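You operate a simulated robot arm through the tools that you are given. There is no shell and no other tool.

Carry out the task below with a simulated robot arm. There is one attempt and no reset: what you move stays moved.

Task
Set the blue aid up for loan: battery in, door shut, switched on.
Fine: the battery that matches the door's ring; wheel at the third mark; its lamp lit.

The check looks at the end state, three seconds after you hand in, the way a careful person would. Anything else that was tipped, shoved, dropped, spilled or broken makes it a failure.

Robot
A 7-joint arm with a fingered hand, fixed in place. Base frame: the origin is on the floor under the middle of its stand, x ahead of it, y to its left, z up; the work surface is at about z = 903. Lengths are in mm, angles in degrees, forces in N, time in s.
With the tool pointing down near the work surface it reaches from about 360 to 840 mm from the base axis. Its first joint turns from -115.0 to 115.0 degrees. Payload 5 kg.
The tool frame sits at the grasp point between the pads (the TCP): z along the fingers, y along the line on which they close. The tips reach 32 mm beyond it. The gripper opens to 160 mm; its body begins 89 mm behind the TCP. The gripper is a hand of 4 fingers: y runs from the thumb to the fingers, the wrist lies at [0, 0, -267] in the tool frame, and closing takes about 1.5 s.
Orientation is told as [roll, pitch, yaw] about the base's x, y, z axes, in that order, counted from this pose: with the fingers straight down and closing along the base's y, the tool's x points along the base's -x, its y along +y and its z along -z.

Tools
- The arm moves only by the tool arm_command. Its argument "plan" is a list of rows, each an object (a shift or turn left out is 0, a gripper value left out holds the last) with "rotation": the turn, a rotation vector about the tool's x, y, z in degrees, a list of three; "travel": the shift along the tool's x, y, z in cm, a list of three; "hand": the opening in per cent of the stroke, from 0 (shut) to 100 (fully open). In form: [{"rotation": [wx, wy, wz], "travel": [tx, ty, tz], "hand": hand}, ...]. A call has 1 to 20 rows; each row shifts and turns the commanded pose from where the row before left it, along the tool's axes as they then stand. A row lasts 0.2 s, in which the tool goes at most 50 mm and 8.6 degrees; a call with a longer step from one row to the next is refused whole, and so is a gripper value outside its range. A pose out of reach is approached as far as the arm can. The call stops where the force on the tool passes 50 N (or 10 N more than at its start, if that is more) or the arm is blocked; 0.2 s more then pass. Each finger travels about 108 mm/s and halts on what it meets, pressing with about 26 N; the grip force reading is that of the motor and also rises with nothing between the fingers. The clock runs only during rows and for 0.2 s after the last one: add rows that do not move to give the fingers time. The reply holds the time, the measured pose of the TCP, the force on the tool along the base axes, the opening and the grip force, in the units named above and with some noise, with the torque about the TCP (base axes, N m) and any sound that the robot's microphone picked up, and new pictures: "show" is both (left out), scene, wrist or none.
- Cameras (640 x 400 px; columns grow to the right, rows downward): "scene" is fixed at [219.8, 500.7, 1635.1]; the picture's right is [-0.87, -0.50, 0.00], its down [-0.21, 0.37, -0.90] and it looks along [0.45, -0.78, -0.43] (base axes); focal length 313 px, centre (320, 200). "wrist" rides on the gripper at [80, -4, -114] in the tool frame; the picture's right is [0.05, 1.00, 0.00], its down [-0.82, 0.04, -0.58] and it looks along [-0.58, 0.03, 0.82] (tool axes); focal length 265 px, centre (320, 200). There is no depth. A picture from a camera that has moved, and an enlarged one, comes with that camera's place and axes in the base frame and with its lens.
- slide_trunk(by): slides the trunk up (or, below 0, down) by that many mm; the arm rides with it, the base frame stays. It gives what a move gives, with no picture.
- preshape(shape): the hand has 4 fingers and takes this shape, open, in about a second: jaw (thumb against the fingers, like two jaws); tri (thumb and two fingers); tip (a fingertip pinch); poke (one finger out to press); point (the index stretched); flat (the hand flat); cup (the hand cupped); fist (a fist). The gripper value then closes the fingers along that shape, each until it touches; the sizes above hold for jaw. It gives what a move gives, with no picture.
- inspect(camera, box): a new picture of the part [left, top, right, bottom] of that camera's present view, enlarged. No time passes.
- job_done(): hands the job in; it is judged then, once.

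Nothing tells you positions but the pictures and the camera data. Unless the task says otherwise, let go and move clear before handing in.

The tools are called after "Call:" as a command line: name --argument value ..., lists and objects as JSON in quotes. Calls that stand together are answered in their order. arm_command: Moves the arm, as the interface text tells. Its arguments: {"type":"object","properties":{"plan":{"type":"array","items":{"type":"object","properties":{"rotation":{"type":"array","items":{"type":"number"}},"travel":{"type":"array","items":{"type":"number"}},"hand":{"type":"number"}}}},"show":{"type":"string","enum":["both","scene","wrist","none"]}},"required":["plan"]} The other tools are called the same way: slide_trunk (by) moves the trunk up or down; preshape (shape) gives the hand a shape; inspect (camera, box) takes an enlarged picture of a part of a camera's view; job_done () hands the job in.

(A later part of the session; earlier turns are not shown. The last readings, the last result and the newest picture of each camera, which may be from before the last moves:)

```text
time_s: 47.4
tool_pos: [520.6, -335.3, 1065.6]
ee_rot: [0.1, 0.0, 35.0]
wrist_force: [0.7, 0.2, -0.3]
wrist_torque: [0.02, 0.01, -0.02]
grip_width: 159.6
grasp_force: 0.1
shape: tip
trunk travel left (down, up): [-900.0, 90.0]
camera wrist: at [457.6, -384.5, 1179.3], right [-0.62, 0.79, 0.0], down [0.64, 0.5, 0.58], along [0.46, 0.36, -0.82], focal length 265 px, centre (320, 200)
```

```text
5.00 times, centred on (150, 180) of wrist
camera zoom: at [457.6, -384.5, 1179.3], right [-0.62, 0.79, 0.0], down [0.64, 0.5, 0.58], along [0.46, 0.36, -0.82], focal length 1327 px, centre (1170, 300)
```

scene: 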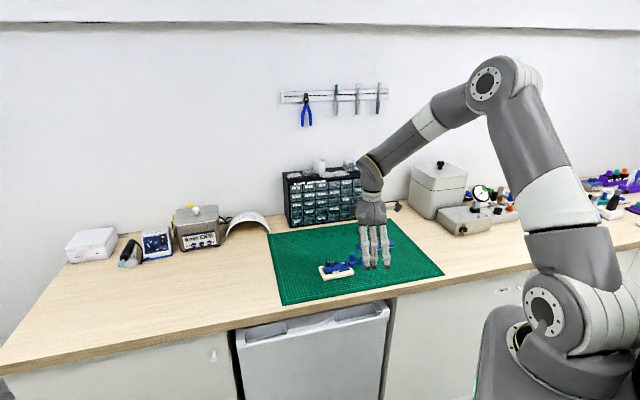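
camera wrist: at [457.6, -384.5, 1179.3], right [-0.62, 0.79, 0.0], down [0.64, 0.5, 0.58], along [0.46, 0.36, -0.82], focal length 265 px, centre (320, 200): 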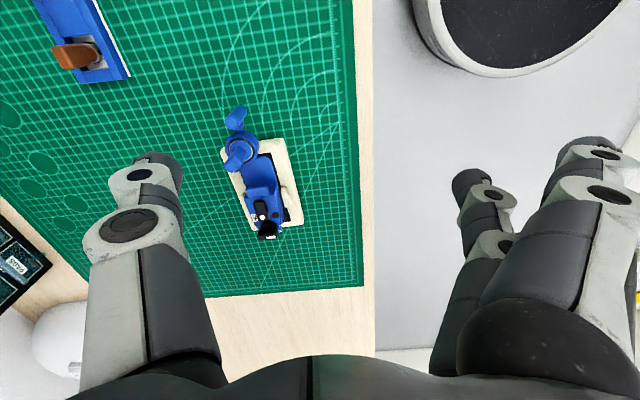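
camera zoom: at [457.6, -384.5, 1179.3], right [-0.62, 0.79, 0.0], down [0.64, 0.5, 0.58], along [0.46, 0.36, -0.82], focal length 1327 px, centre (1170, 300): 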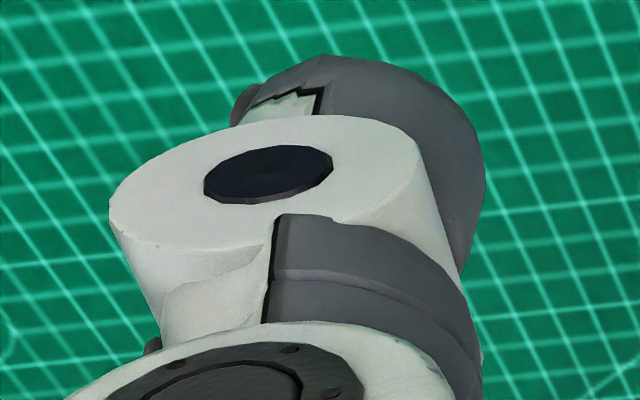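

The straight thumb is a vertical pusher at about tool (0, −93), its end roughly 38 mm below the TCP. I'll move it to about 10 mm clear behind the post and lower it beside the post.

Call:
arm_command --plan '[{"travel": [0.57, -0.63, 0]}, {"travel": [0, 0, 3.0]}, {"travel": [0, 0, 3.0]}, {"travel": [0, 0, 2.0]}, {}]' --show "wrist"

Call:
inspect --camera "wrist" --box '[90, 60, 330, 260]'

Call:
inspect --camera "scene" --box '[330, 235, 390, 285]'

```text
time_s: 48.6
tool_pos: [520.6, -346.4, 986.4]
ee_rot: [0.0, 0.1, 34.9]
wrist_force: [-0.2, -1.0, 0.0]
wrist_torque: [0.0, -0.02, -0.03]
grip_width: 160.0
grasp_force: 0.0
shape: tip
trunk travel left (down, up): [-900.0, 90.0]
camera wrist: at [457.6, -395.4, 1100.0], right [-0.62, 0.79, 0.0], down [0.64, 0.5, 0.58], along [0.46, 0.36, -0.82], focal length 265 px, centre (320, 200)
```

wrist: 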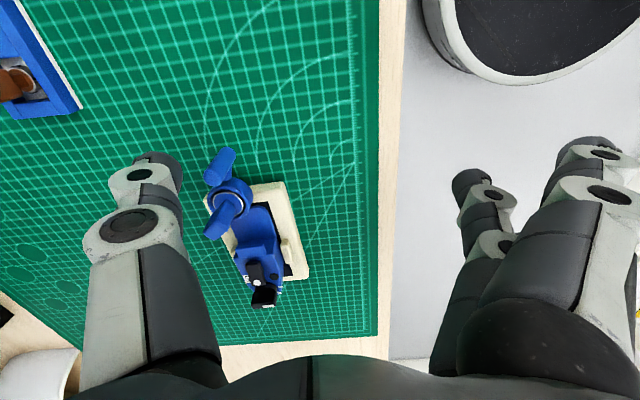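

```text
2.00 times, centred on (210, 160) of wrist
camera zoom: at [457.6, -395.4, 1100.0], right [-0.62, 0.79, 0.0], down [0.64, 0.5, 0.58], along [0.46, 0.36, -0.82], focal length 531 px, centre (540, 280)
```

zoom: 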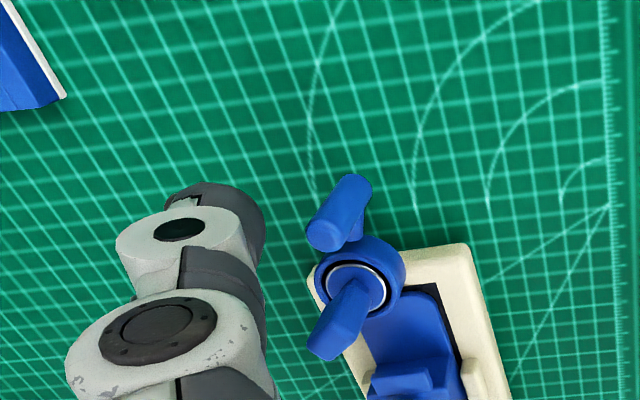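

```text
8.00 times, centred on (360, 260) of scene
camera zoom: at [219.8, 500.7, 1635.1], right [-0.87, -0.5, 0.0], down [-0.21, 0.37, -0.9], along [0.45, -0.78, -0.43], focal length 2505 px, centre (0, -280)
```

zoom: 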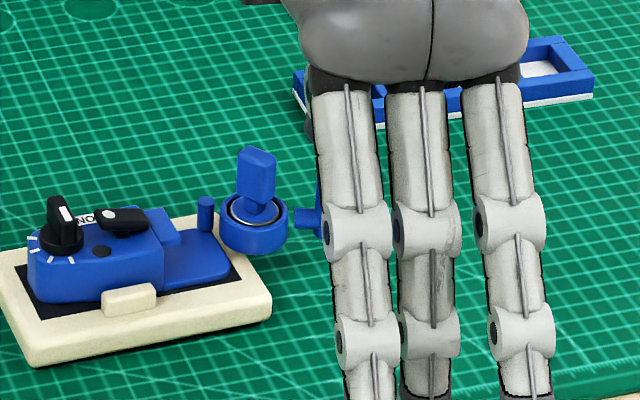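

The thumb is about 29 mm behind the post along its swing. I'll lower 15 mm, close the gap and begin swinging the post along its arc about the hinge pin, in small steps.

Call:
arm_command --plan '[{"travel": [0, 0, 0.8]}, {"travel": [0, 0, 0.7]}, {"travel": [-0.46, 0.65, 0]}, {"travel": [0.075, 0.497, 0]}, {"travel": [0.031, 0.5, 0]}, {"travel": [-0.013, 0.502, 0]}, {"travel": [-0.057, 0.498, 0]}, {}]' --show "none"

Call:
inspect --camera "wrist" --box '[90, 60, 330, 260]'

Call:
inspect --camera "scene" --box '[316, 235, 386, 285]'

```text
time_s: 50.4
tool_pos: [506.7, -322.9, 971.2]
ee_rot: [0.0, 0.0, 35.0]
wrist_force: [-1.1, -0.8, -0.9]
wrist_torque: [0.0, 0.02, 0.02]
grip_width: 160.0
grasp_force: 0.1
shape: tip
trunk travel left (down, up): [-900.0, 90.0]
```

```text
2.00 times, centred on (210, 160) of wrist
camera zoom: at [443.9, -372.3, 1086.0], right [-0.62, 0.79, 0.0], down [0.64, 0.5, 0.58], along [0.46, 0.36, -0.82], focal length 531 px, centre (540, 280)
```

zoom: 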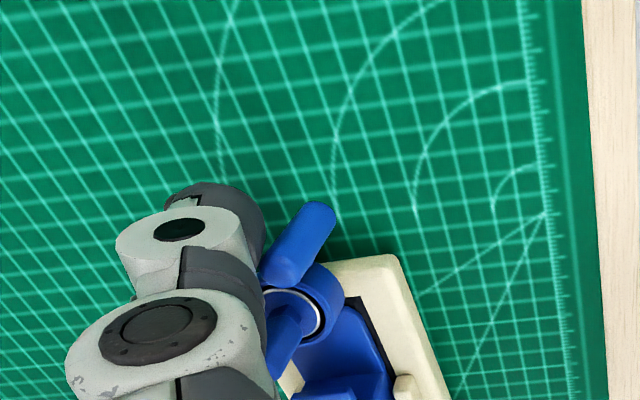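

```text
8.00 times, centred on (351, 260) of scene
camera zoom: at [219.8, 500.7, 1635.1], right [-0.87, -0.5, 0.0], down [-0.21, 0.37, -0.9], along [0.45, -0.78, -0.43], focal length 2505 px, centre (72, -280)
```

zoom: 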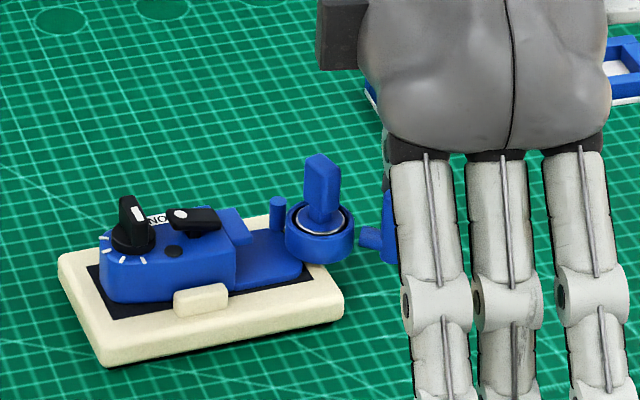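

The door is swinging with the thumb at almost no force (post now at about 186°). Continuing the arc.

Call:
arm_command --plan '[{"travel": [-0.222, 0.491, 0]}, {"travel": [-0.191, 0.473, 0]}, {"travel": [-0.186, 0.471, 0]}, {"travel": [-0.226, 0.453, 0]}, {"travel": [-0.264, 0.432, 0]}, {"travel": [-0.301, 0.407, 0]}, {"travel": [-0.335, 0.379, 0]}, {"travel": [-0.367, 0.348, 0]}, {}]' --show "none"

Call:
inspect --camera "wrist" --box '[90, 100, 330, 300]'

Call:
inspect --camera "scene" --box '[316, 235, 386, 285]'

```text
time_s: 52.4
tool_pos: [505.8, -280.9, 970.8]
ee_rot: [0.0, 0.1, 35.0]
wrist_force: [0.9, 0.3, 0.2]
wrist_torque: [-0.01, 0.01, -0.01]
grip_width: 159.9
grasp_force: 0.0
shape: tip
trunk travel left (down, up): [-900.0, 90.0]
```

```text
2.00 times, centred on (210, 200) of wrist
camera zoom: at [442.9, -331.5, 1084.2], right [-0.62, 0.79, 0.0], down [0.64, 0.5, 0.58], along [0.46, 0.36, -0.82], focal length 531 px, centre (540, 200)
```

zoom: 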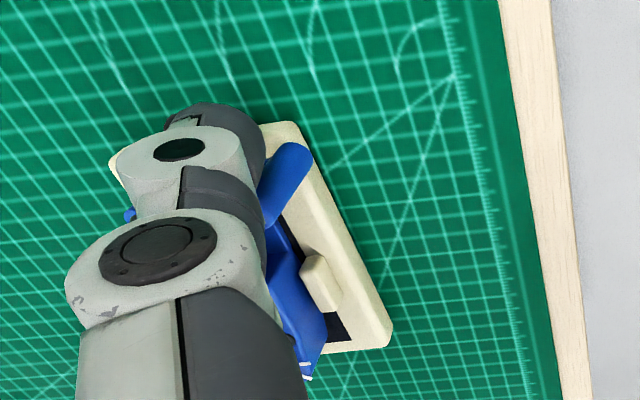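

```text
8.00 times, centred on (351, 260) of scene
camera zoom: at [219.8, 500.7, 1635.1], right [-0.87, -0.5, 0.0], down [-0.21, 0.37, -0.9], along [0.45, -0.78, -0.43], focal length 2505 px, centre (72, -280)
```

zoom: 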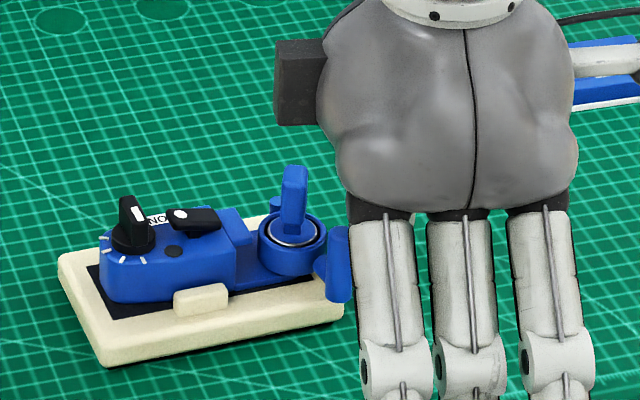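

The post is at about 149° and the cell rides along upright. Continuing toward the closed position.

Call:
arm_command --plan '[{"travel": [-0.343, 0.391, 0]}, {"travel": [-0.423, 0.269, 0]}, {"travel": [-0.444, 0.232, 0]}, {"travel": [-0.464, 0.192, 0]}, {"travel": [-0.478, 0.151, 0]}, {"travel": [-0.49, 0.109, 0]}, {}]' --show "none"

Call:
inspect --camera "wrist" --box '[90, 100, 330, 300]'

Call:
inspect --camera "scene" --box '[316, 240, 372, 280]'

```text
time_s: 54.0
tool_pos: [519.9, -255.4, 970.7]
ee_rot: [0.0, 0.0, 35.1]
wrist_force: [-0.6, 0.3, -0.4]
wrist_torque: [0.0, -0.02, 0.0]
grip_width: 159.7
grasp_force: 0.0
shape: tip
trunk travel left (down, up): [-900.0, 90.0]
```

```text
2.00 times, centred on (210, 200) of wrist
camera zoom: at [456.1, -305.1, 1085.0], right [-0.62, 0.79, 0.0], down [0.64, 0.5, 0.58], along [0.46, 0.36, -0.82], focal length 531 px, centre (540, 200)
```

zoom: 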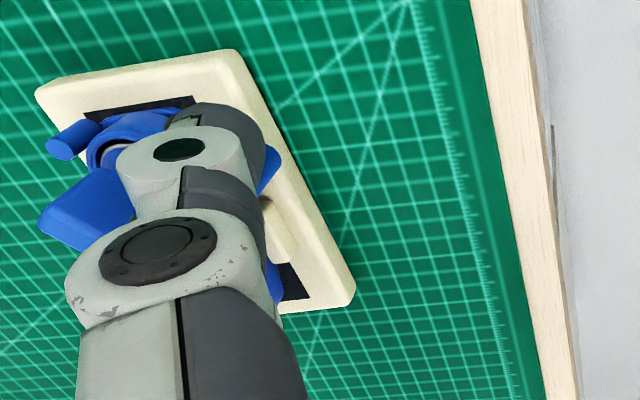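

```text
10.00 times, centred on (344, 260) of scene
camera zoom: at [219.8, 500.7, 1635.1], right [-0.87, -0.5, 0.0], down [-0.21, 0.37, -0.9], along [0.45, -0.78, -0.43], focal length 3132 px, centre (80, -400)
```

zoom: 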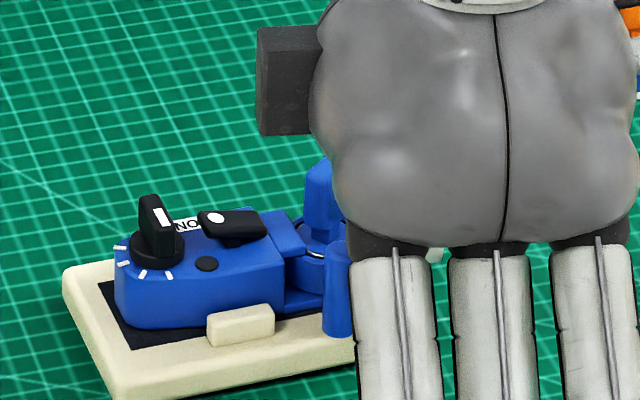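

The cup is sliding onto the platform; roughly 16° left. I'll continue with smaller chunks and watch the force and sound.

Call:
arm_command --plan '[{"travel": [-0.439, 0.043, 0]}, {"travel": [-0.404, 0.028, 0]}, {}]' --show "none"

Call:
inspect --camera "wrist" --box '[90, 100, 330, 300]'

Call:
inspect --camera "scene" --box '[326, 245, 366, 275]'

```text
time_s: 54.8
tool_pos: [523.7, -251.8, 970.1]
ee_rot: [0.0, 0.0, 34.9]
wrist_force: [-0.5, -0.3, -0.1]
wrist_torque: [-0.01, 0.04, -0.01]
grip_width: 159.7
grasp_force: 0.1
shape: tip
trunk travel left (down, up): [-900.0, 90.0]
```

```text
2.00 times, centred on (210, 200) of wrist
camera zoom: at [461.3, -300.9, 1084.6], right [-0.62, 0.79, 0.0], down [0.64, 0.5, 0.58], along [0.46, 0.36, -0.82], focal length 531 px, centre (540, 200)
```

zoom: 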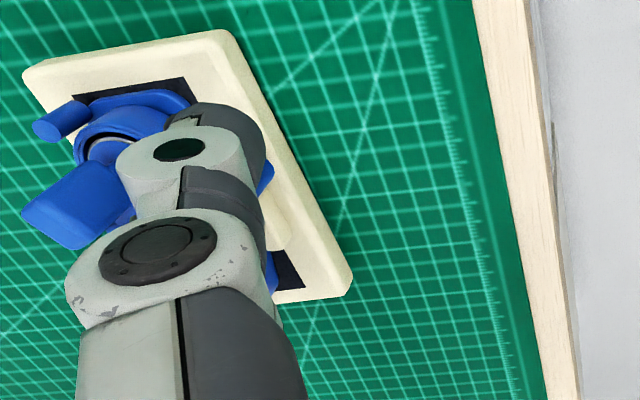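

```text
13.33 times, centred on (346, 260) of scene
camera zoom: at [219.8, 500.7, 1635.1], right [-0.87, -0.5, 0.0], down [-0.21, 0.37, -0.9], along [0.45, -0.78, -0.43], focal length 4176 px, centre (-27, -600)
```

zoom: 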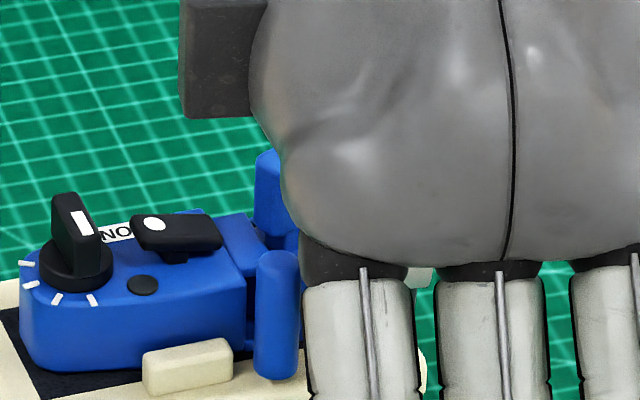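

No force yet; post at about 113°. Continuing in small steps to find the stop.

Call:
arm_command --plan '[{"travel": [-0.19, 0.006, 0]}, {"travel": [-0.19, 0.006, 0]}, {"travel": [-0.2, -0.008, 0]}, {}]' --show "none"

Call:
inspect --camera "wrist" --box '[90, 100, 330, 300]'

Call:
inspect --camera "scene" --box '[326, 245, 366, 275]'

```text
time_s: 55.8
tool_pos: [527.5, -247.4, 970.4]
ee_rot: [-0.1, 0.0, 35.0]
wrist_force: [-0.2, 0.0, 0.6]
wrist_torque: [-0.04, 0.03, -0.07]
grip_width: 159.9
grasp_force: 0.0
shape: tip
trunk travel left (down, up): [-900.0, 90.0]
```

```text
2.00 times, centred on (210, 200) of wrist
camera zoom: at [465.5, -296.5, 1084.6], right [-0.61, 0.79, 0.0], down [0.64, 0.5, 0.58], along [0.46, 0.36, -0.82], focal length 531 px, centre (540, 200)
```

zoom: 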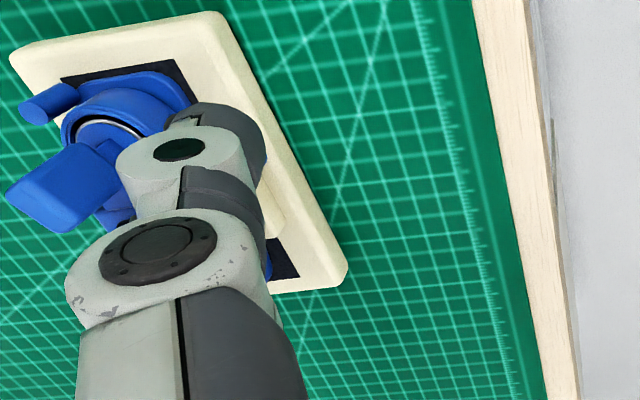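

```text
13.33 times, centred on (346, 260) of scene
camera zoom: at [219.8, 500.7, 1635.1], right [-0.87, -0.5, 0.0], down [-0.21, 0.37, -0.9], along [0.45, -0.78, -0.43], focal length 4176 px, centre (-27, -600)
```

zoom: 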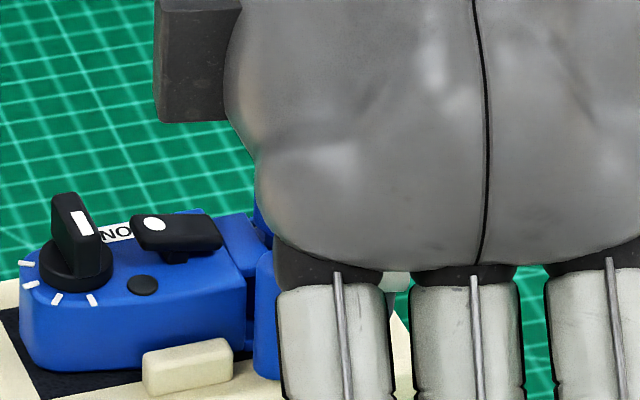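

The post seems to have stopped at about 106° with no measurable force, so the door may already be home. I'll back the thumb off, rise and look.

Call:
arm_command --plan '[{"travel": [0.7, 0.25, 0]}, {"travel": [0.7, 0.25, 0]}, {"travel": [0, 0, -3]}, {"travel": [0, 0, -3]}, {"travel": [0, 0, -3]}, {"travel": [3, 0, 0]}, {}]' --show "wrist"

Call:
inspect --camera "wrist" --box '[130, 120, 290, 280]'

Call:
inspect --camera "scene" --box '[320, 244, 368, 280]'

```text
time_s: 57.4
tool_pos: [491.2, -266.4, 1061.1]
ee_rot: [-0.1, 0.0, 35.1]
wrist_force: [-0.2, -0.2, -0.3]
wrist_torque: [-0.04, 0.02, 0.02]
grip_width: 160.0
grasp_force: 0.0
shape: tip
trunk travel left (down, up): [-900.0, 90.0]
camera wrist: at [427.8, -316.0, 1174.4], right [-0.62, 0.79, 0.0], down [0.64, 0.5, 0.58], along [0.45, 0.36, -0.82], focal length 265 px, centre (320, 200)
```

wrist: 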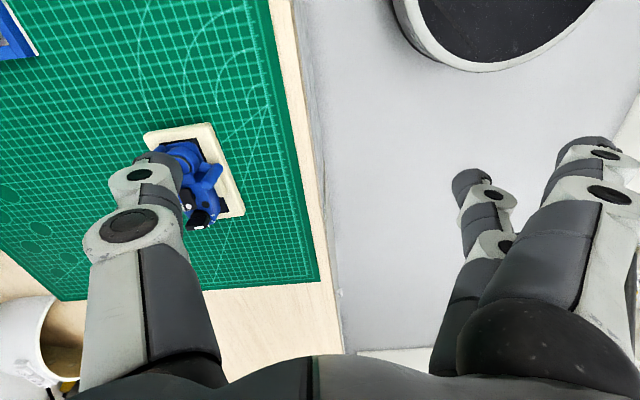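

```text
2.50 times, centred on (210, 200) of wrist
camera zoom: at [427.8, -316.0, 1174.4], right [-0.62, 0.79, 0.0], down [0.64, 0.5, 0.58], along [0.45, 0.36, -0.82], focal length 664 px, centre (595, 200)
```

zoom: 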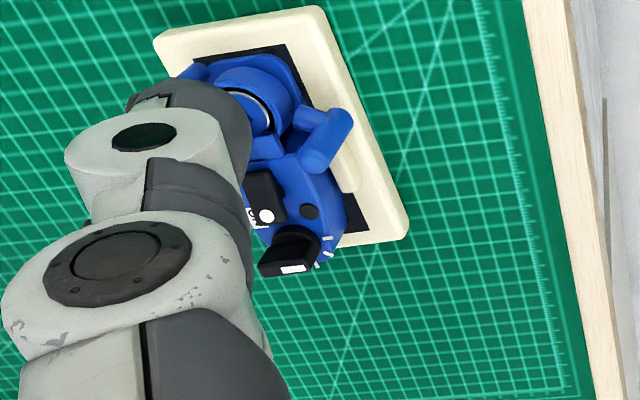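

```text
11.11 times, centred on (344, 262) of scene
camera zoom: at [219.8, 500.7, 1635.1], right [-0.87, -0.5, 0.0], down [-0.21, 0.37, -0.9], along [0.45, -0.78, -0.43], focal length 3480 px, centre (53, -489)
```

zoom: 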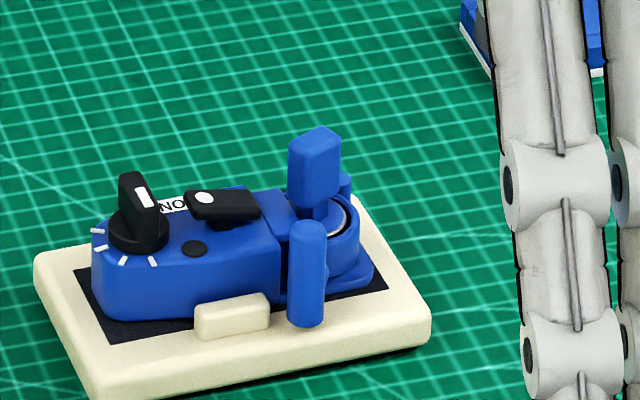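

The door is over the platform with the cell in it. I'll move to a clear overhead look to judge whether it is fully shut.

Call:
arm_command --plan '[{"travel": [0.37, -4.6, 0]}, {"travel": [0.37, -4.6, 0]}, {"travel": [0.37, -4.6, 0]}, {}]' --show "none"

Call:
inspect --camera "wrist" --box '[240, 120, 400, 280]'

Call:
inspect --camera "scene" --box '[320, 244, 368, 280]'

```text
time_s: 58.4
tool_pos: [558.2, -388.0, 1060.3]
ee_rot: [0.0, 0.0, 34.9]
wrist_force: [0.9, 0.4, -0.5]
wrist_torque: [-0.01, 0.02, 0.01]
grip_width: 159.8
grasp_force: 0.0
shape: tip
trunk travel left (down, up): [-900.0, 90.0]
```

```text
2.50 times, centred on (320, 200) of wrist
camera zoom: at [494.4, -437.4, 1173.7], right [-0.62, 0.79, 0.0], down [0.64, 0.5, 0.58], along [0.46, 0.35, -0.82], focal length 664 px, centre (320, 200)
```

zoom: 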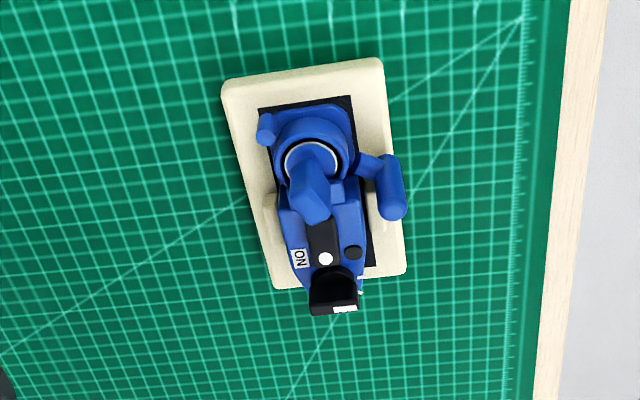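

```text
11.11 times, centred on (344, 262) of scene
camera zoom: at [219.8, 500.7, 1635.1], right [-0.87, -0.5, 0.0], down [-0.21, 0.37, -0.9], along [0.45, -0.78, -0.43], focal length 3480 px, centre (53, -489)
```

zoom: 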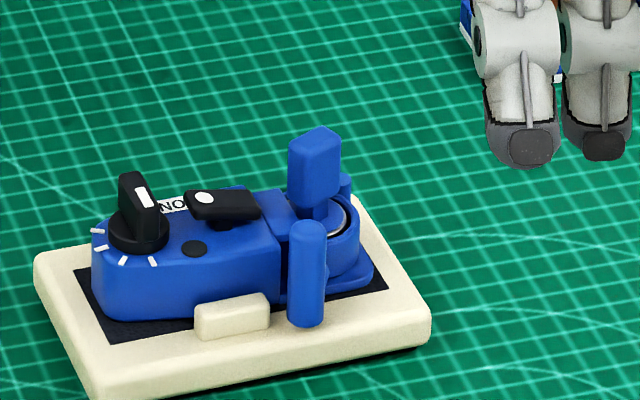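

Call:
inspect --camera "wrist" --box '[290, 150, 360, 220]'

Call:
inspect --camera "scene" --box '[338, 250, 362, 276]'

```text
5.71 times, centred on (325, 185) of wrist
camera zoom: at [494.4, -437.4, 1173.7], right [-0.62, 0.79, 0.0], down [0.64, 0.5, 0.58], along [0.46, 0.35, -0.82], focal length 1517 px, centre (291, 286)
```

zoom: 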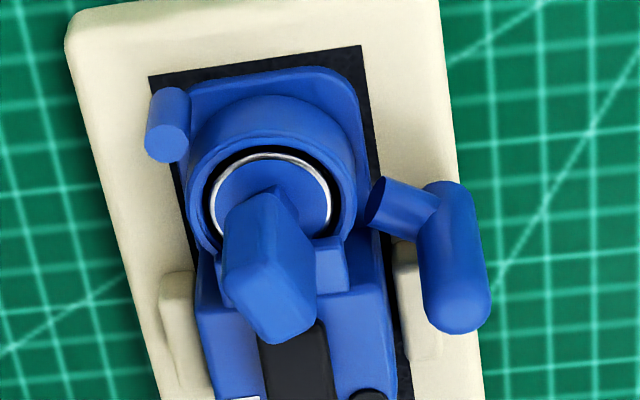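

```text
15.38 times, centred on (350, 263) of scene
camera zoom: at [219.8, 500.7, 1635.1], right [-0.87, -0.5, 0.0], down [-0.21, 0.37, -0.9], along [0.45, -0.78, -0.43], focal length 4818 px, centre (-142, -769)
```

zoom: 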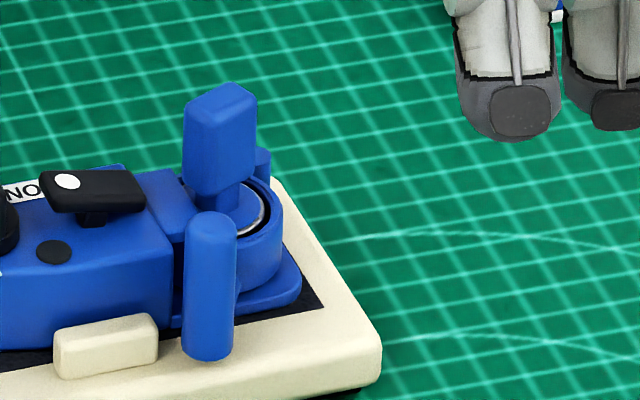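

The cup now sits centred on the platform (within about half a millimetre, hinge swing about 100°). I'd like to confirm it's against its stop, so I'll bring the thumb back behind the post and push gently while reading the force.

Call:
arm_command --plan '[{"travel": [-1.31, 4.37, 0]}, {"travel": [-1.31, 4.37, 0]}, {"travel": [-1.31, 4.37, 0]}, {"travel": [0, 0, 3.0]}, {"travel": [0, 0, 3.0]}, {"travel": [0, 0, 2.9]}, {"travel": [-0.42, 0, 0]}, {"travel": [-0.42, 0, 0]}, {}]' --show "none"

Call:
inspect --camera "wrist" --box '[90, 100, 330, 300]'

Call:
inspect --camera "scene" --box '[320, 244, 368, 280]'

```text
time_s: 60.4
tool_pos: [523.6, -252.4, 971.5]
ee_rot: [0.1, 0.1, 35.1]
wrist_force: [0.3, 0.0, 0.4]
wrist_torque: [-0.03, 0.0, 0.04]
grip_width: 159.9
grasp_force: 0.1
shape: tip
trunk travel left (down, up): [-900.0, 90.0]
```

```text
2.00 times, centred on (210, 200) of wrist
camera zoom: at [460.7, -302.0, 1085.9], right [-0.61, 0.79, 0.0], down [0.64, 0.5, 0.58], along [0.46, 0.36, -0.82], focal length 531 px, centre (540, 200)
```

zoom: 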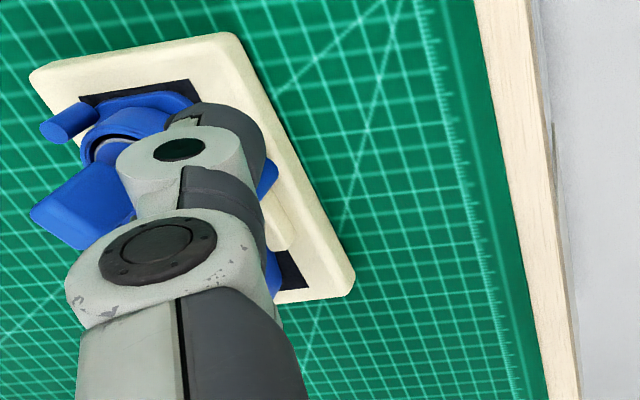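

```text
11.11 times, centred on (344, 262) of scene
camera zoom: at [219.8, 500.7, 1635.1], right [-0.87, -0.5, 0.0], down [-0.21, 0.37, -0.9], along [0.45, -0.78, -0.43], focal length 3480 px, centre (53, -489)
```

zoom: 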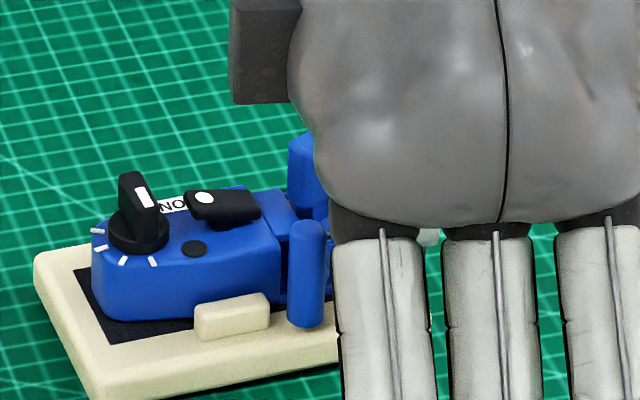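

Thumb is just behind the post. Pushing forward in small steps along the closing direction.

Call:
arm_command --plan '[{"travel": [-0.19, -0.05, 0]}, {"travel": [-0.19, -0.05, 0]}, {"travel": [-0.19, -0.05, 0]}, {}]' --show "none"

Call:
inspect --camera "scene" --box '[320, 244, 368, 280]'

Call:
arm_command --plan '[{"travel": [-0.15, -0.05, 0]}, {"travel": [-0.15, -0.05, 0]}, {}]' --show "none"

Call:
inspect --camera "scene" --box '[320, 244, 368, 280]'

```text
time_s: 61.4
tool_pos: [530.6, -251.0, 971.8]
ee_rot: [0.0, -0.1, 35.0]
wrist_force: [-1.0, 0.5, 0.0]
wrist_torque: [0.01, 0.04, -0.06]
grip_width: 159.7
grasp_force: 0.1
shape: tip
trunk travel left (down, up): [-900.0, 90.0]
```

```text
11.11 times, centred on (344, 262) of scene
camera zoom: at [219.8, 500.7, 1635.1], right [-0.87, -0.5, 0.0], down [-0.21, 0.37, -0.9], along [0.45, -0.78, -0.43], focal length 3480 px, centre (53, -489)
```

zoom: 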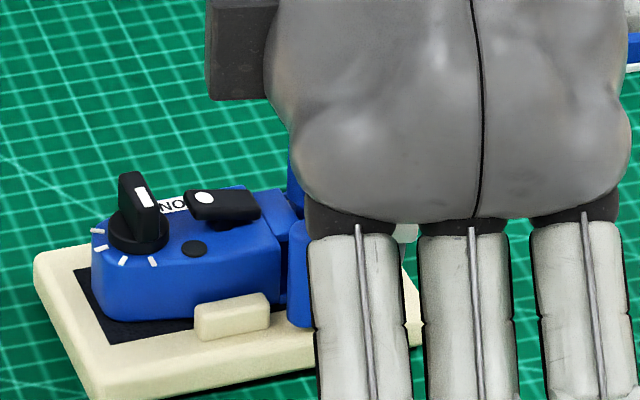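

```text
time_s: 62.2
tool_pos: [532.2, -249.9, 973.0]
ee_rot: [0.0, 0.0, 34.8]
wrist_force: [-4.8, -2.9, 0.6]
wrist_torque: [-0.02, 0.12, -0.5]
grip_width: 160.1
grasp_force: 0.0
shape: tip
trunk travel left (down, up): [-900.0, 90.0]
```

```text
11.11 times, centred on (344, 262) of scene
camera zoom: at [219.8, 500.7, 1635.1], right [-0.87, -0.5, 0.0], down [-0.21, 0.37, -0.9], along [0.45, -0.78, -0.43], focal length 3480 px, centre (53, -489)
```

zoom: 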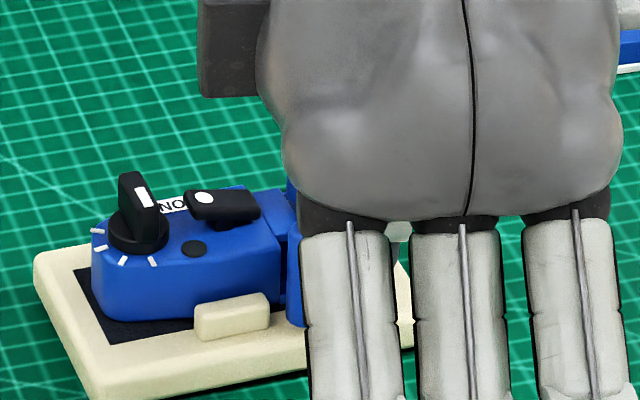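

The door now resists at about 6 N without moving, so it's against its stop. I'll back off, rise and turn to yaw −80, which puts the hand on the far side, so the scene camera can watch the thumb work on the rocker and knob.

Call:
arm_command --plan '[{"travel": [0.7, 0.25, 0]}, {"travel": [0.7, 0.25, 0]}, {"travel": [0, 0, -3]}, {"travel": [0, 0, -3]}, {"travel": [0, 0, -3]}, {"rotation": [0, 0, 8.2]}, {"rotation": [0, 0, 8.2]}, {"rotation": [0, 0, 8.2]}, {"rotation": [0, 0, 8.2]}, {"rotation": [0, 0, 8.2]}, {"rotation": [0, 0, 8.2]}, {"rotation": [0, 0, 8.2]}, {"rotation": [0, 0, 8.2]}, {"rotation": [0, 0, 8.2]}, {"rotation": [0, 0, 8.2]}, {"rotation": [0, 0, 8.2]}, {"rotation": [0, 0, 8.2]}, {"rotation": [0, 0, 8.2]}, {"rotation": [0, 0, 8.4]}, {}]' --show "none"

Call:
inspect --camera "scene" --box '[320, 244, 368, 280]'

```text
time_s: 66.4
tool_pos: [518.6, -254.9, 1061.0]
ee_rot: [0.0, 0.0, -80.1]
wrist_force: [0.6, 0.5, 0.4]
wrist_torque: [0.04, 0.0, 0.03]
grip_width: 159.9
grasp_force: 0.0
shape: tip
trunk travel left (down, up): [-900.0, 90.0]
```

```text
11.11 times, centred on (344, 262) of scene
camera zoom: at [219.8, 500.7, 1635.1], right [-0.87, -0.5, 0.0], down [-0.21, 0.37, -0.9], along [0.45, -0.78, -0.43], focal length 3480 px, centre (53, -489)
```

zoom: 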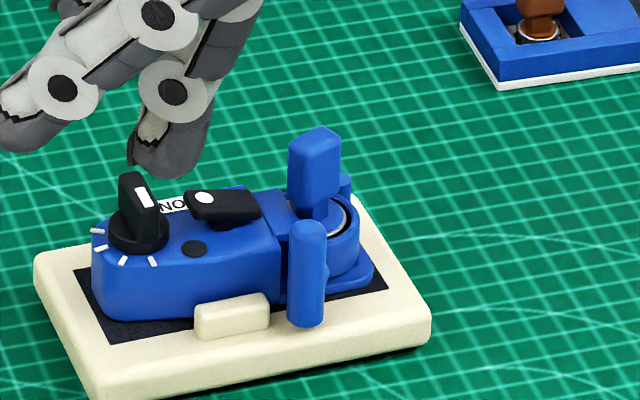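

The aid is undisturbed and the door is still shut. Moving the hand over so the thumb is above the rocker's dot end.

Call:
arm_command --plan '[{"travel": [-1.73, 4.03, 0]}, {"travel": [-1.73, 4.03, 0]}, {"travel": [-1.73, 4.03, 0]}, {"travel": [-1.73, 4.03, 0]}, {"travel": [-1.73, 4.03, 0]}, {}]' --show "both"

Call:
inspect --camera "scene" --box '[300, 200, 370, 280]'

Call:
inspect --camera "wrist" --box '[90, 100, 290, 260]'

```text
time_s: 67.8
tool_pos: [731.0, -301.1, 1061.4]
ee_rot: [0.0, 0.0, -80.1]
wrist_force: [-0.5, 0.8, -0.3]
wrist_torque: [-0.01, -0.07, 0.01]
grip_width: 159.8
grasp_force: 0.0
shape: tip
trunk travel left (down, up): [-900.0, 90.0]
camera wrist: at [712.9, -224.1, 1175.9], right [0.97, 0.22, 0.0], down [0.18, -0.8, 0.58], along [0.13, -0.56, -0.82], focal length 265 px, centre (320, 200)
```

scene: 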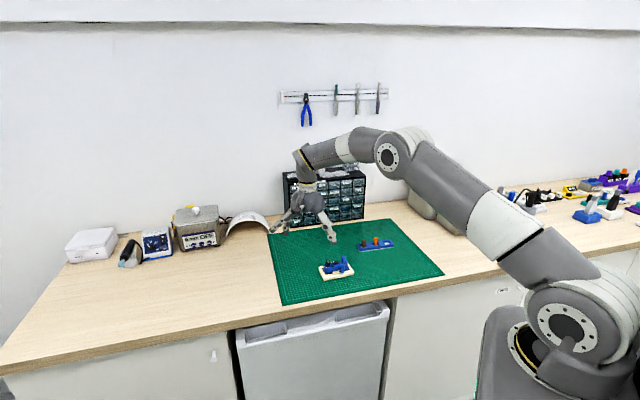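
wrist: 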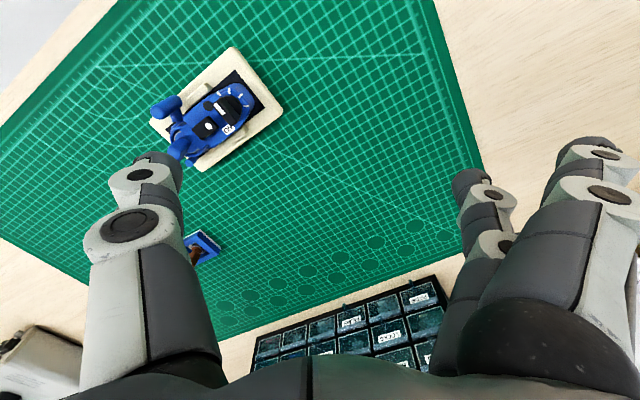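

```text
5.00 times, centred on (335, 240) of scene
camera zoom: at [219.8, 500.7, 1635.1], right [-0.87, -0.5, 0.0], down [-0.21, 0.37, -0.9], along [0.45, -0.78, -0.43], focal length 1566 px, centre (245, 0)
```

zoom: 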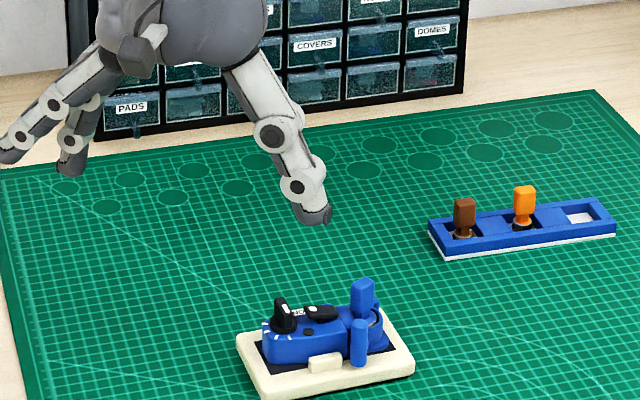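

```text
2.50 times, centred on (190, 180) of wrist
camera zoom: at [712.9, -224.1, 1175.9], right [0.97, 0.22, 0.0], down [0.18, -0.8, 0.58], along [0.13, -0.56, -0.82], focal length 664 px, centre (645, 250)
```

zoom: 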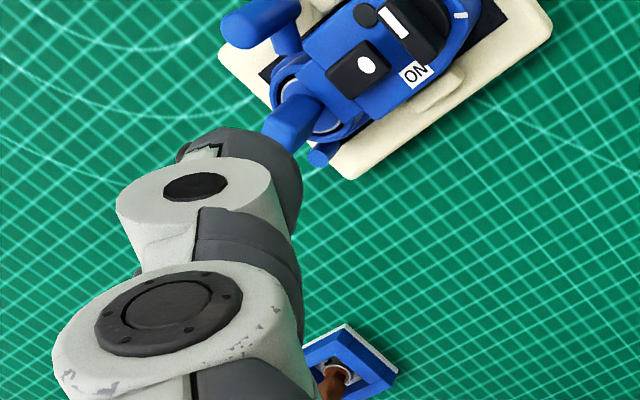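

The scene camera now sees the thumb clearly; it leans outward with the tip lowest. I'll zoom in to get the tip's offset from the rocker.

Call:
inspect --camera "scene" --box '[326, 230, 366, 276]'

Call:
inspect --camera "wrist" --box '[130, 80, 270, 200]'

```text
8.70 times, centred on (346, 253) of scene
camera zoom: at [219.8, 500.7, 1635.1], right [-0.87, -0.5, 0.0], down [-0.21, 0.37, -0.9], along [0.45, -0.78, -0.43], focal length 2723 px, centre (94, -261)
```

zoom: 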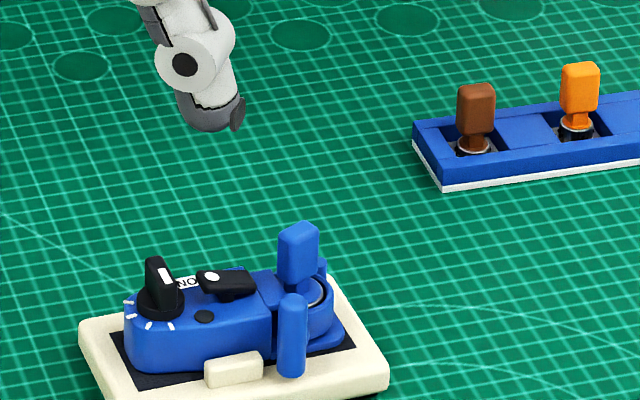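

```text
3.33 times, centred on (200, 140) of wrist
camera zoom: at [712.9, -224.1, 1175.9], right [0.97, 0.22, 0.0], down [0.18, -0.8, 0.58], along [0.13, -0.56, -0.82], focal length 885 px, centre (720, 400)
```

zoom: 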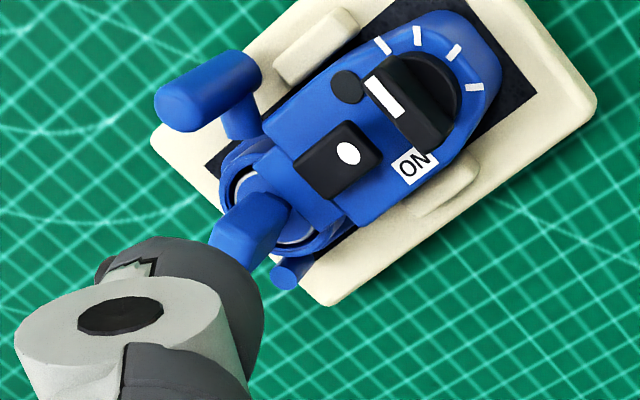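

The thumb's lowest point is at tool (0, −93, +34), i.e. now over (639, −318). I'll aim slightly pivot-ward of the dot to stay clear of the knob, and descend to about 6 mm above the rocker.

Call:
arm_command --plan '[{"travel": [-0.52, -0.38, 0]}, {"travel": [0, 0, 2.5]}, {"travel": [0, 0, 2.2]}, {"travel": [0, 0, 1.9]}, {}]' --show "none"

Call:
inspect --camera "scene" --box '[322, 244, 362, 276]'

Call:
inspect --camera "wrist" --box '[90, 80, 250, 220]'

```text
time_s: 69.0
tool_pos: [728.5, -308.7, 996.8]
ee_rot: [0.0, 0.1, -80.1]
wrist_force: [-0.5, 0.4, 0.6]
wrist_torque: [0.02, 0.0, -0.01]
grip_width: 160.1
grasp_force: 0.1
shape: tip
trunk travel left (down, up): [-900.0, 90.0]
```

```text
12.50 times, centred on (342, 260) of scene
camera zoom: at [219.8, 500.7, 1635.1], right [-0.87, -0.5, 0.0], down [-0.21, 0.37, -0.9], along [0.45, -0.78, -0.43], focal length 3915 px, centre (45, -550)
```

zoom: 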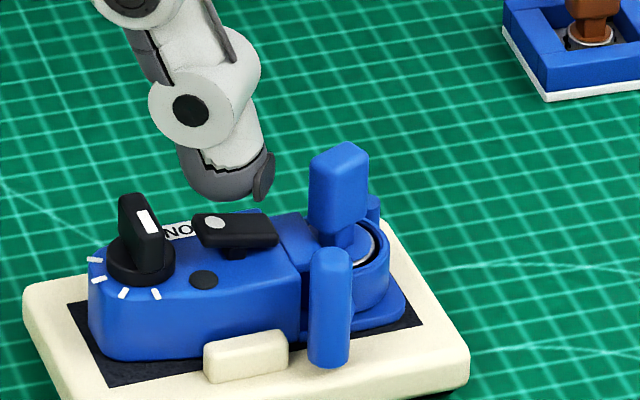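

```text
2.86 times, centred on (170, 150) of wrist
camera zoom: at [710.8, -231.0, 1109.7], right [0.97, 0.22, 0.0], down [0.18, -0.8, 0.58], along [0.13, -0.56, -0.82], focal length 758 px, centre (749, 343)
```

zoom: 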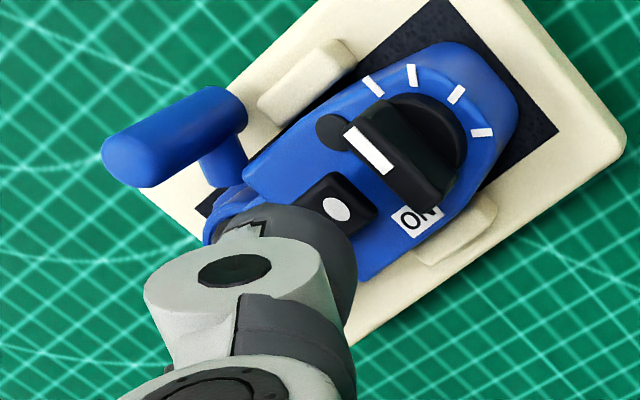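

The thumb tip hovers about 7 mm above the rocker's dot end, clear of the knob. Lowering in small steps now, watching force and sound.

Call:
arm_command --plan '[{"travel": [0, 0, 0.3]}, {"travel": [0, 0, 0.3]}, {"travel": [0, 0, 0.15]}, {"travel": [0, 0, 0.15]}, {}]' --show "none"

Call:
inspect --camera "scene" --box '[322, 244, 362, 276]'

```text
time_s: 70.2
tool_pos: [729.8, -309.4, 988.1]
ee_rot: [0.0, 0.0, -79.9]
wrist_force: [0.4, 0.3, 0.1]
wrist_torque: [0.01, 0.01, 0.02]
grip_width: 159.7
grasp_force: 0.1
shape: tip
trunk travel left (down, up): [-900.0, 90.0]
```

```text
12.50 times, centred on (342, 260) of scene
camera zoom: at [219.8, 500.7, 1635.1], right [-0.87, -0.5, 0.0], down [-0.21, 0.37, -0.9], along [0.45, -0.78, -0.43], focal length 3915 px, centre (45, -550)
```

zoom: 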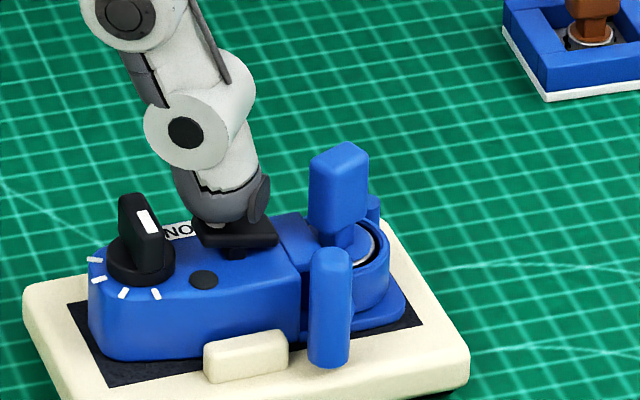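

The tip is about at the rocker's surface. Pressing further in 1 mm steps.

Call:
arm_command --plan '[{"travel": [0, 0, 0.1]}, {"travel": [0, 0, 0.1]}, {"travel": [0, 0, 0.1]}, {}]' --show "none"

Call:
inspect --camera "scene" --box '[322, 244, 362, 276]'

```text
time_s: 71.2
tool_pos: [731.7, -308.0, 984.1]
ee_rot: [0.0, 0.0, -80.0]
wrist_force: [1.6, 2.2, 3.6]
wrist_torque: [0.0, 0.26, -0.14]
grip_width: 160.0
grasp_force: 0.1
shape: tip
trunk travel left (down, up): [-900.0, 90.0]
```

```text
12.50 times, centred on (342, 260) of scene
camera zoom: at [219.8, 500.7, 1635.1], right [-0.87, -0.5, 0.0], down [-0.21, 0.37, -0.9], along [0.45, -0.78, -0.43], focal length 3915 px, centre (45, -550)
```

zoom: 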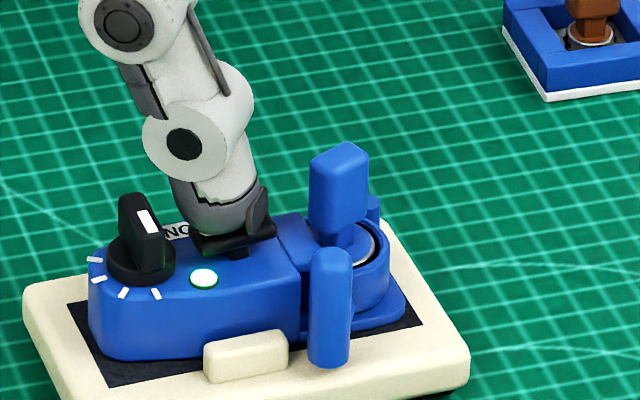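

The lamp has lit under the press. One more millimetre to make sure the rocker is fully over, then I'll lift and check that it stays.

Call:
arm_command --plan '[{"travel": [0, 0, 0.1]}, {"travel": [0, 0, 0.05]}, {}]' --show "none"

Call:
arm_command --plan '[{"travel": [0, 0, -1.0]}, {"travel": [0, 0, -2.0]}, {}]' --show "none"

Call:
inspect --camera "scene" --box '[322, 244, 362, 276]'

Call:
inspect --camera "wrist" --box '[90, 80, 250, 220]'

```text
time_s: 72.0
tool_pos: [730.4, -309.2, 983.4]
ee_rot: [0.1, 0.0, -80.1]
wrist_force: [3.9, 2.5, 7.3]
wrist_torque: [-0.04, 0.65, -0.19]
grip_width: 159.8
grasp_force: 0.1
shape: tip
trunk travel left (down, up): [-900.0, 90.0]
```

```text
time_s: 72.8
tool_pos: [728.0, -310.4, 1013.3]
ee_rot: [0.0, -0.1, -80.0]
wrist_force: [-0.2, 1.1, -0.3]
wrist_torque: [0.01, -0.04, 0.0]
grip_width: 159.5
grasp_force: 0.1
shape: tip
trunk travel left (down, up): [-900.0, 90.0]
```

```text
12.50 times, centred on (342, 260) of scene
camera zoom: at [219.8, 500.7, 1635.1], right [-0.87, -0.5, 0.0], down [-0.21, 0.37, -0.9], along [0.45, -0.78, -0.43], focal length 3915 px, centre (45, -550)
```

zoom: 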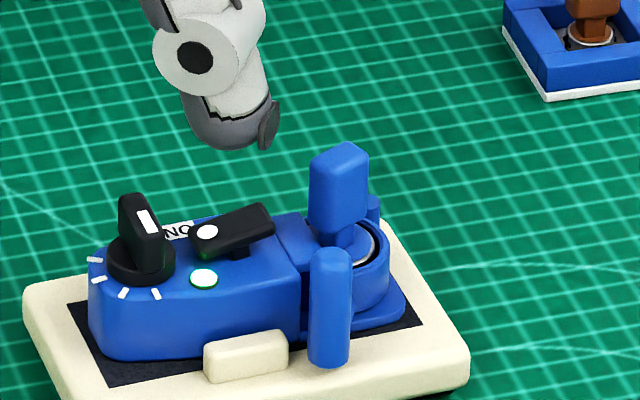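

```text
2.86 times, centred on (170, 150) of wrist
camera zoom: at [710.2, -232.1, 1127.0], right [0.97, 0.22, 0.0], down [0.18, -0.8, 0.58], along [0.13, -0.56, -0.82], focal length 758 px, centre (749, 343)
```

zoom: 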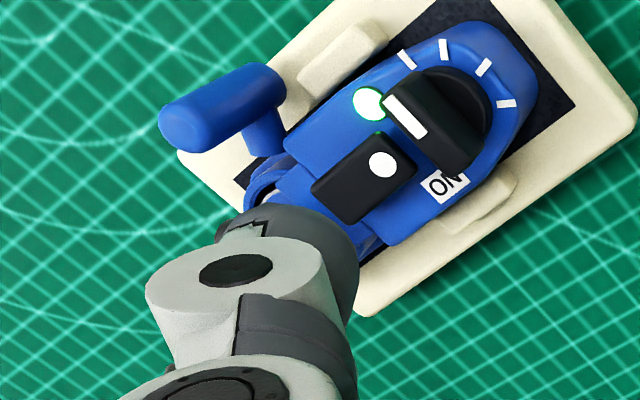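

The rocker stays over at ON and the lamp is lit green. Now the wheel: pointer is at about 137° (first mark) and the third mark is at about 54°, so it needs roughly 84° clockwise. I'll swing the hand round so the thumb can push the bar's tail end from the far side, clear of the rocker.

Call:
arm_command --plan '[{"travel": [0, 0, -2.5]}, {"travel": [0, 0, -2.2]}, {"rotation": [0, 0, -7.5]}, {"rotation": [0, 0, -7.5]}, {"rotation": [0, 0, -7.5]}, {"rotation": [0, 0, -7.5]}, {"travel": [2.39, 3.1, 0]}, {"travel": [2.39, 3.1, 0]}, {}]' --show "both"

Call:
inspect --camera "scene" --box '[305, 215, 365, 280]'

Call:
inspect --camera "wrist" --box '[90, 60, 290, 220]'

```text
time_s: 74.8
tool_pos: [745.3, -232.4, 1059.1]
ee_rot: [0.0, 0.0, -50.0]
wrist_force: [0.6, -0.5, -0.6]
wrist_torque: [0.03, 0.05, 0.02]
grip_width: 160.3
grasp_force: 0.1
shape: tip
trunk travel left (down, up): [-900.0, 90.0]
camera wrist: at [690.3, -174.5, 1172.0], right [0.73, 0.68, 0.0], down [0.56, -0.6, 0.58], along [0.39, -0.42, -0.82], focal length 265 px, centre (320, 200)
```

scene: 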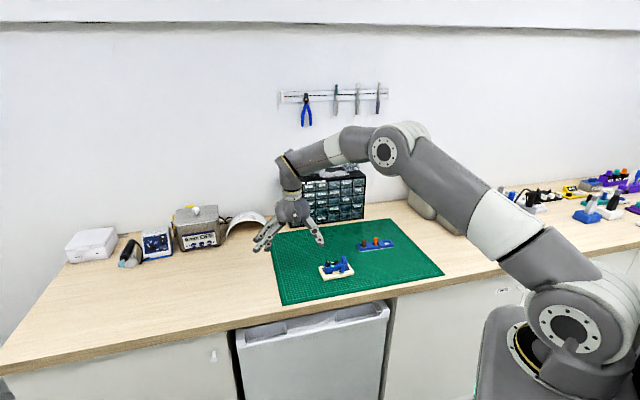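
wrist: 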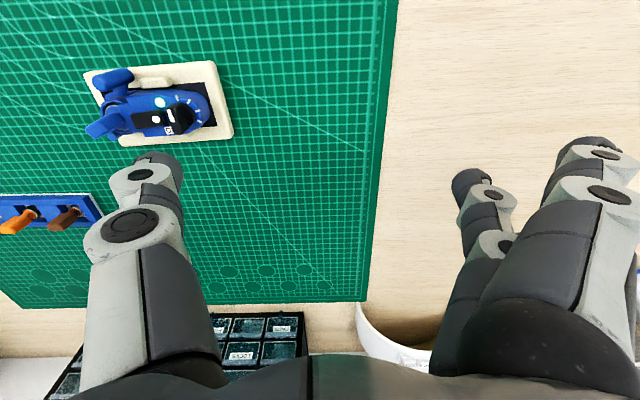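

```text
6.15 times, centred on (335, 248) of scene
camera zoom: at [219.8, 500.7, 1635.1], right [-0.87, -0.5, 0.0], down [-0.21, 0.37, -0.9], along [0.45, -0.78, -0.43], focal length 1927 px, centre (228, -92)
```

zoom: 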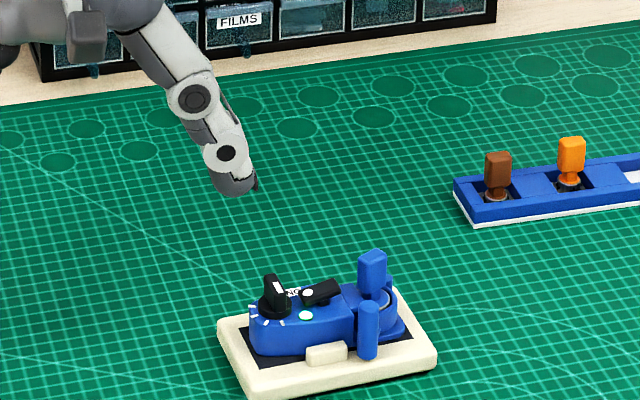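

```text
2.50 times, centred on (190, 140) of wrist
camera zoom: at [690.3, -174.5, 1172.0], right [0.73, 0.68, 0.0], down [0.56, -0.6, 0.58], along [0.39, -0.42, -0.82], focal length 664 px, centre (645, 350)
```

zoom: 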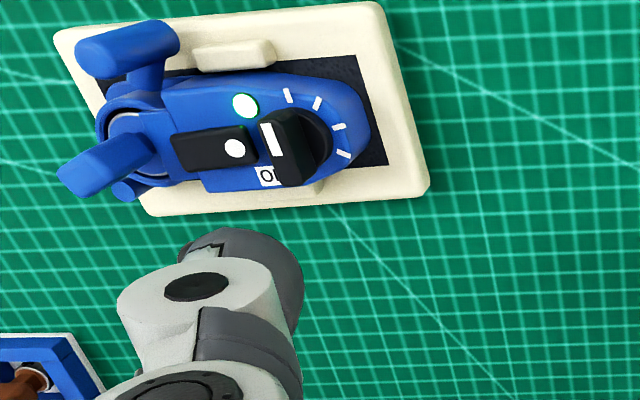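

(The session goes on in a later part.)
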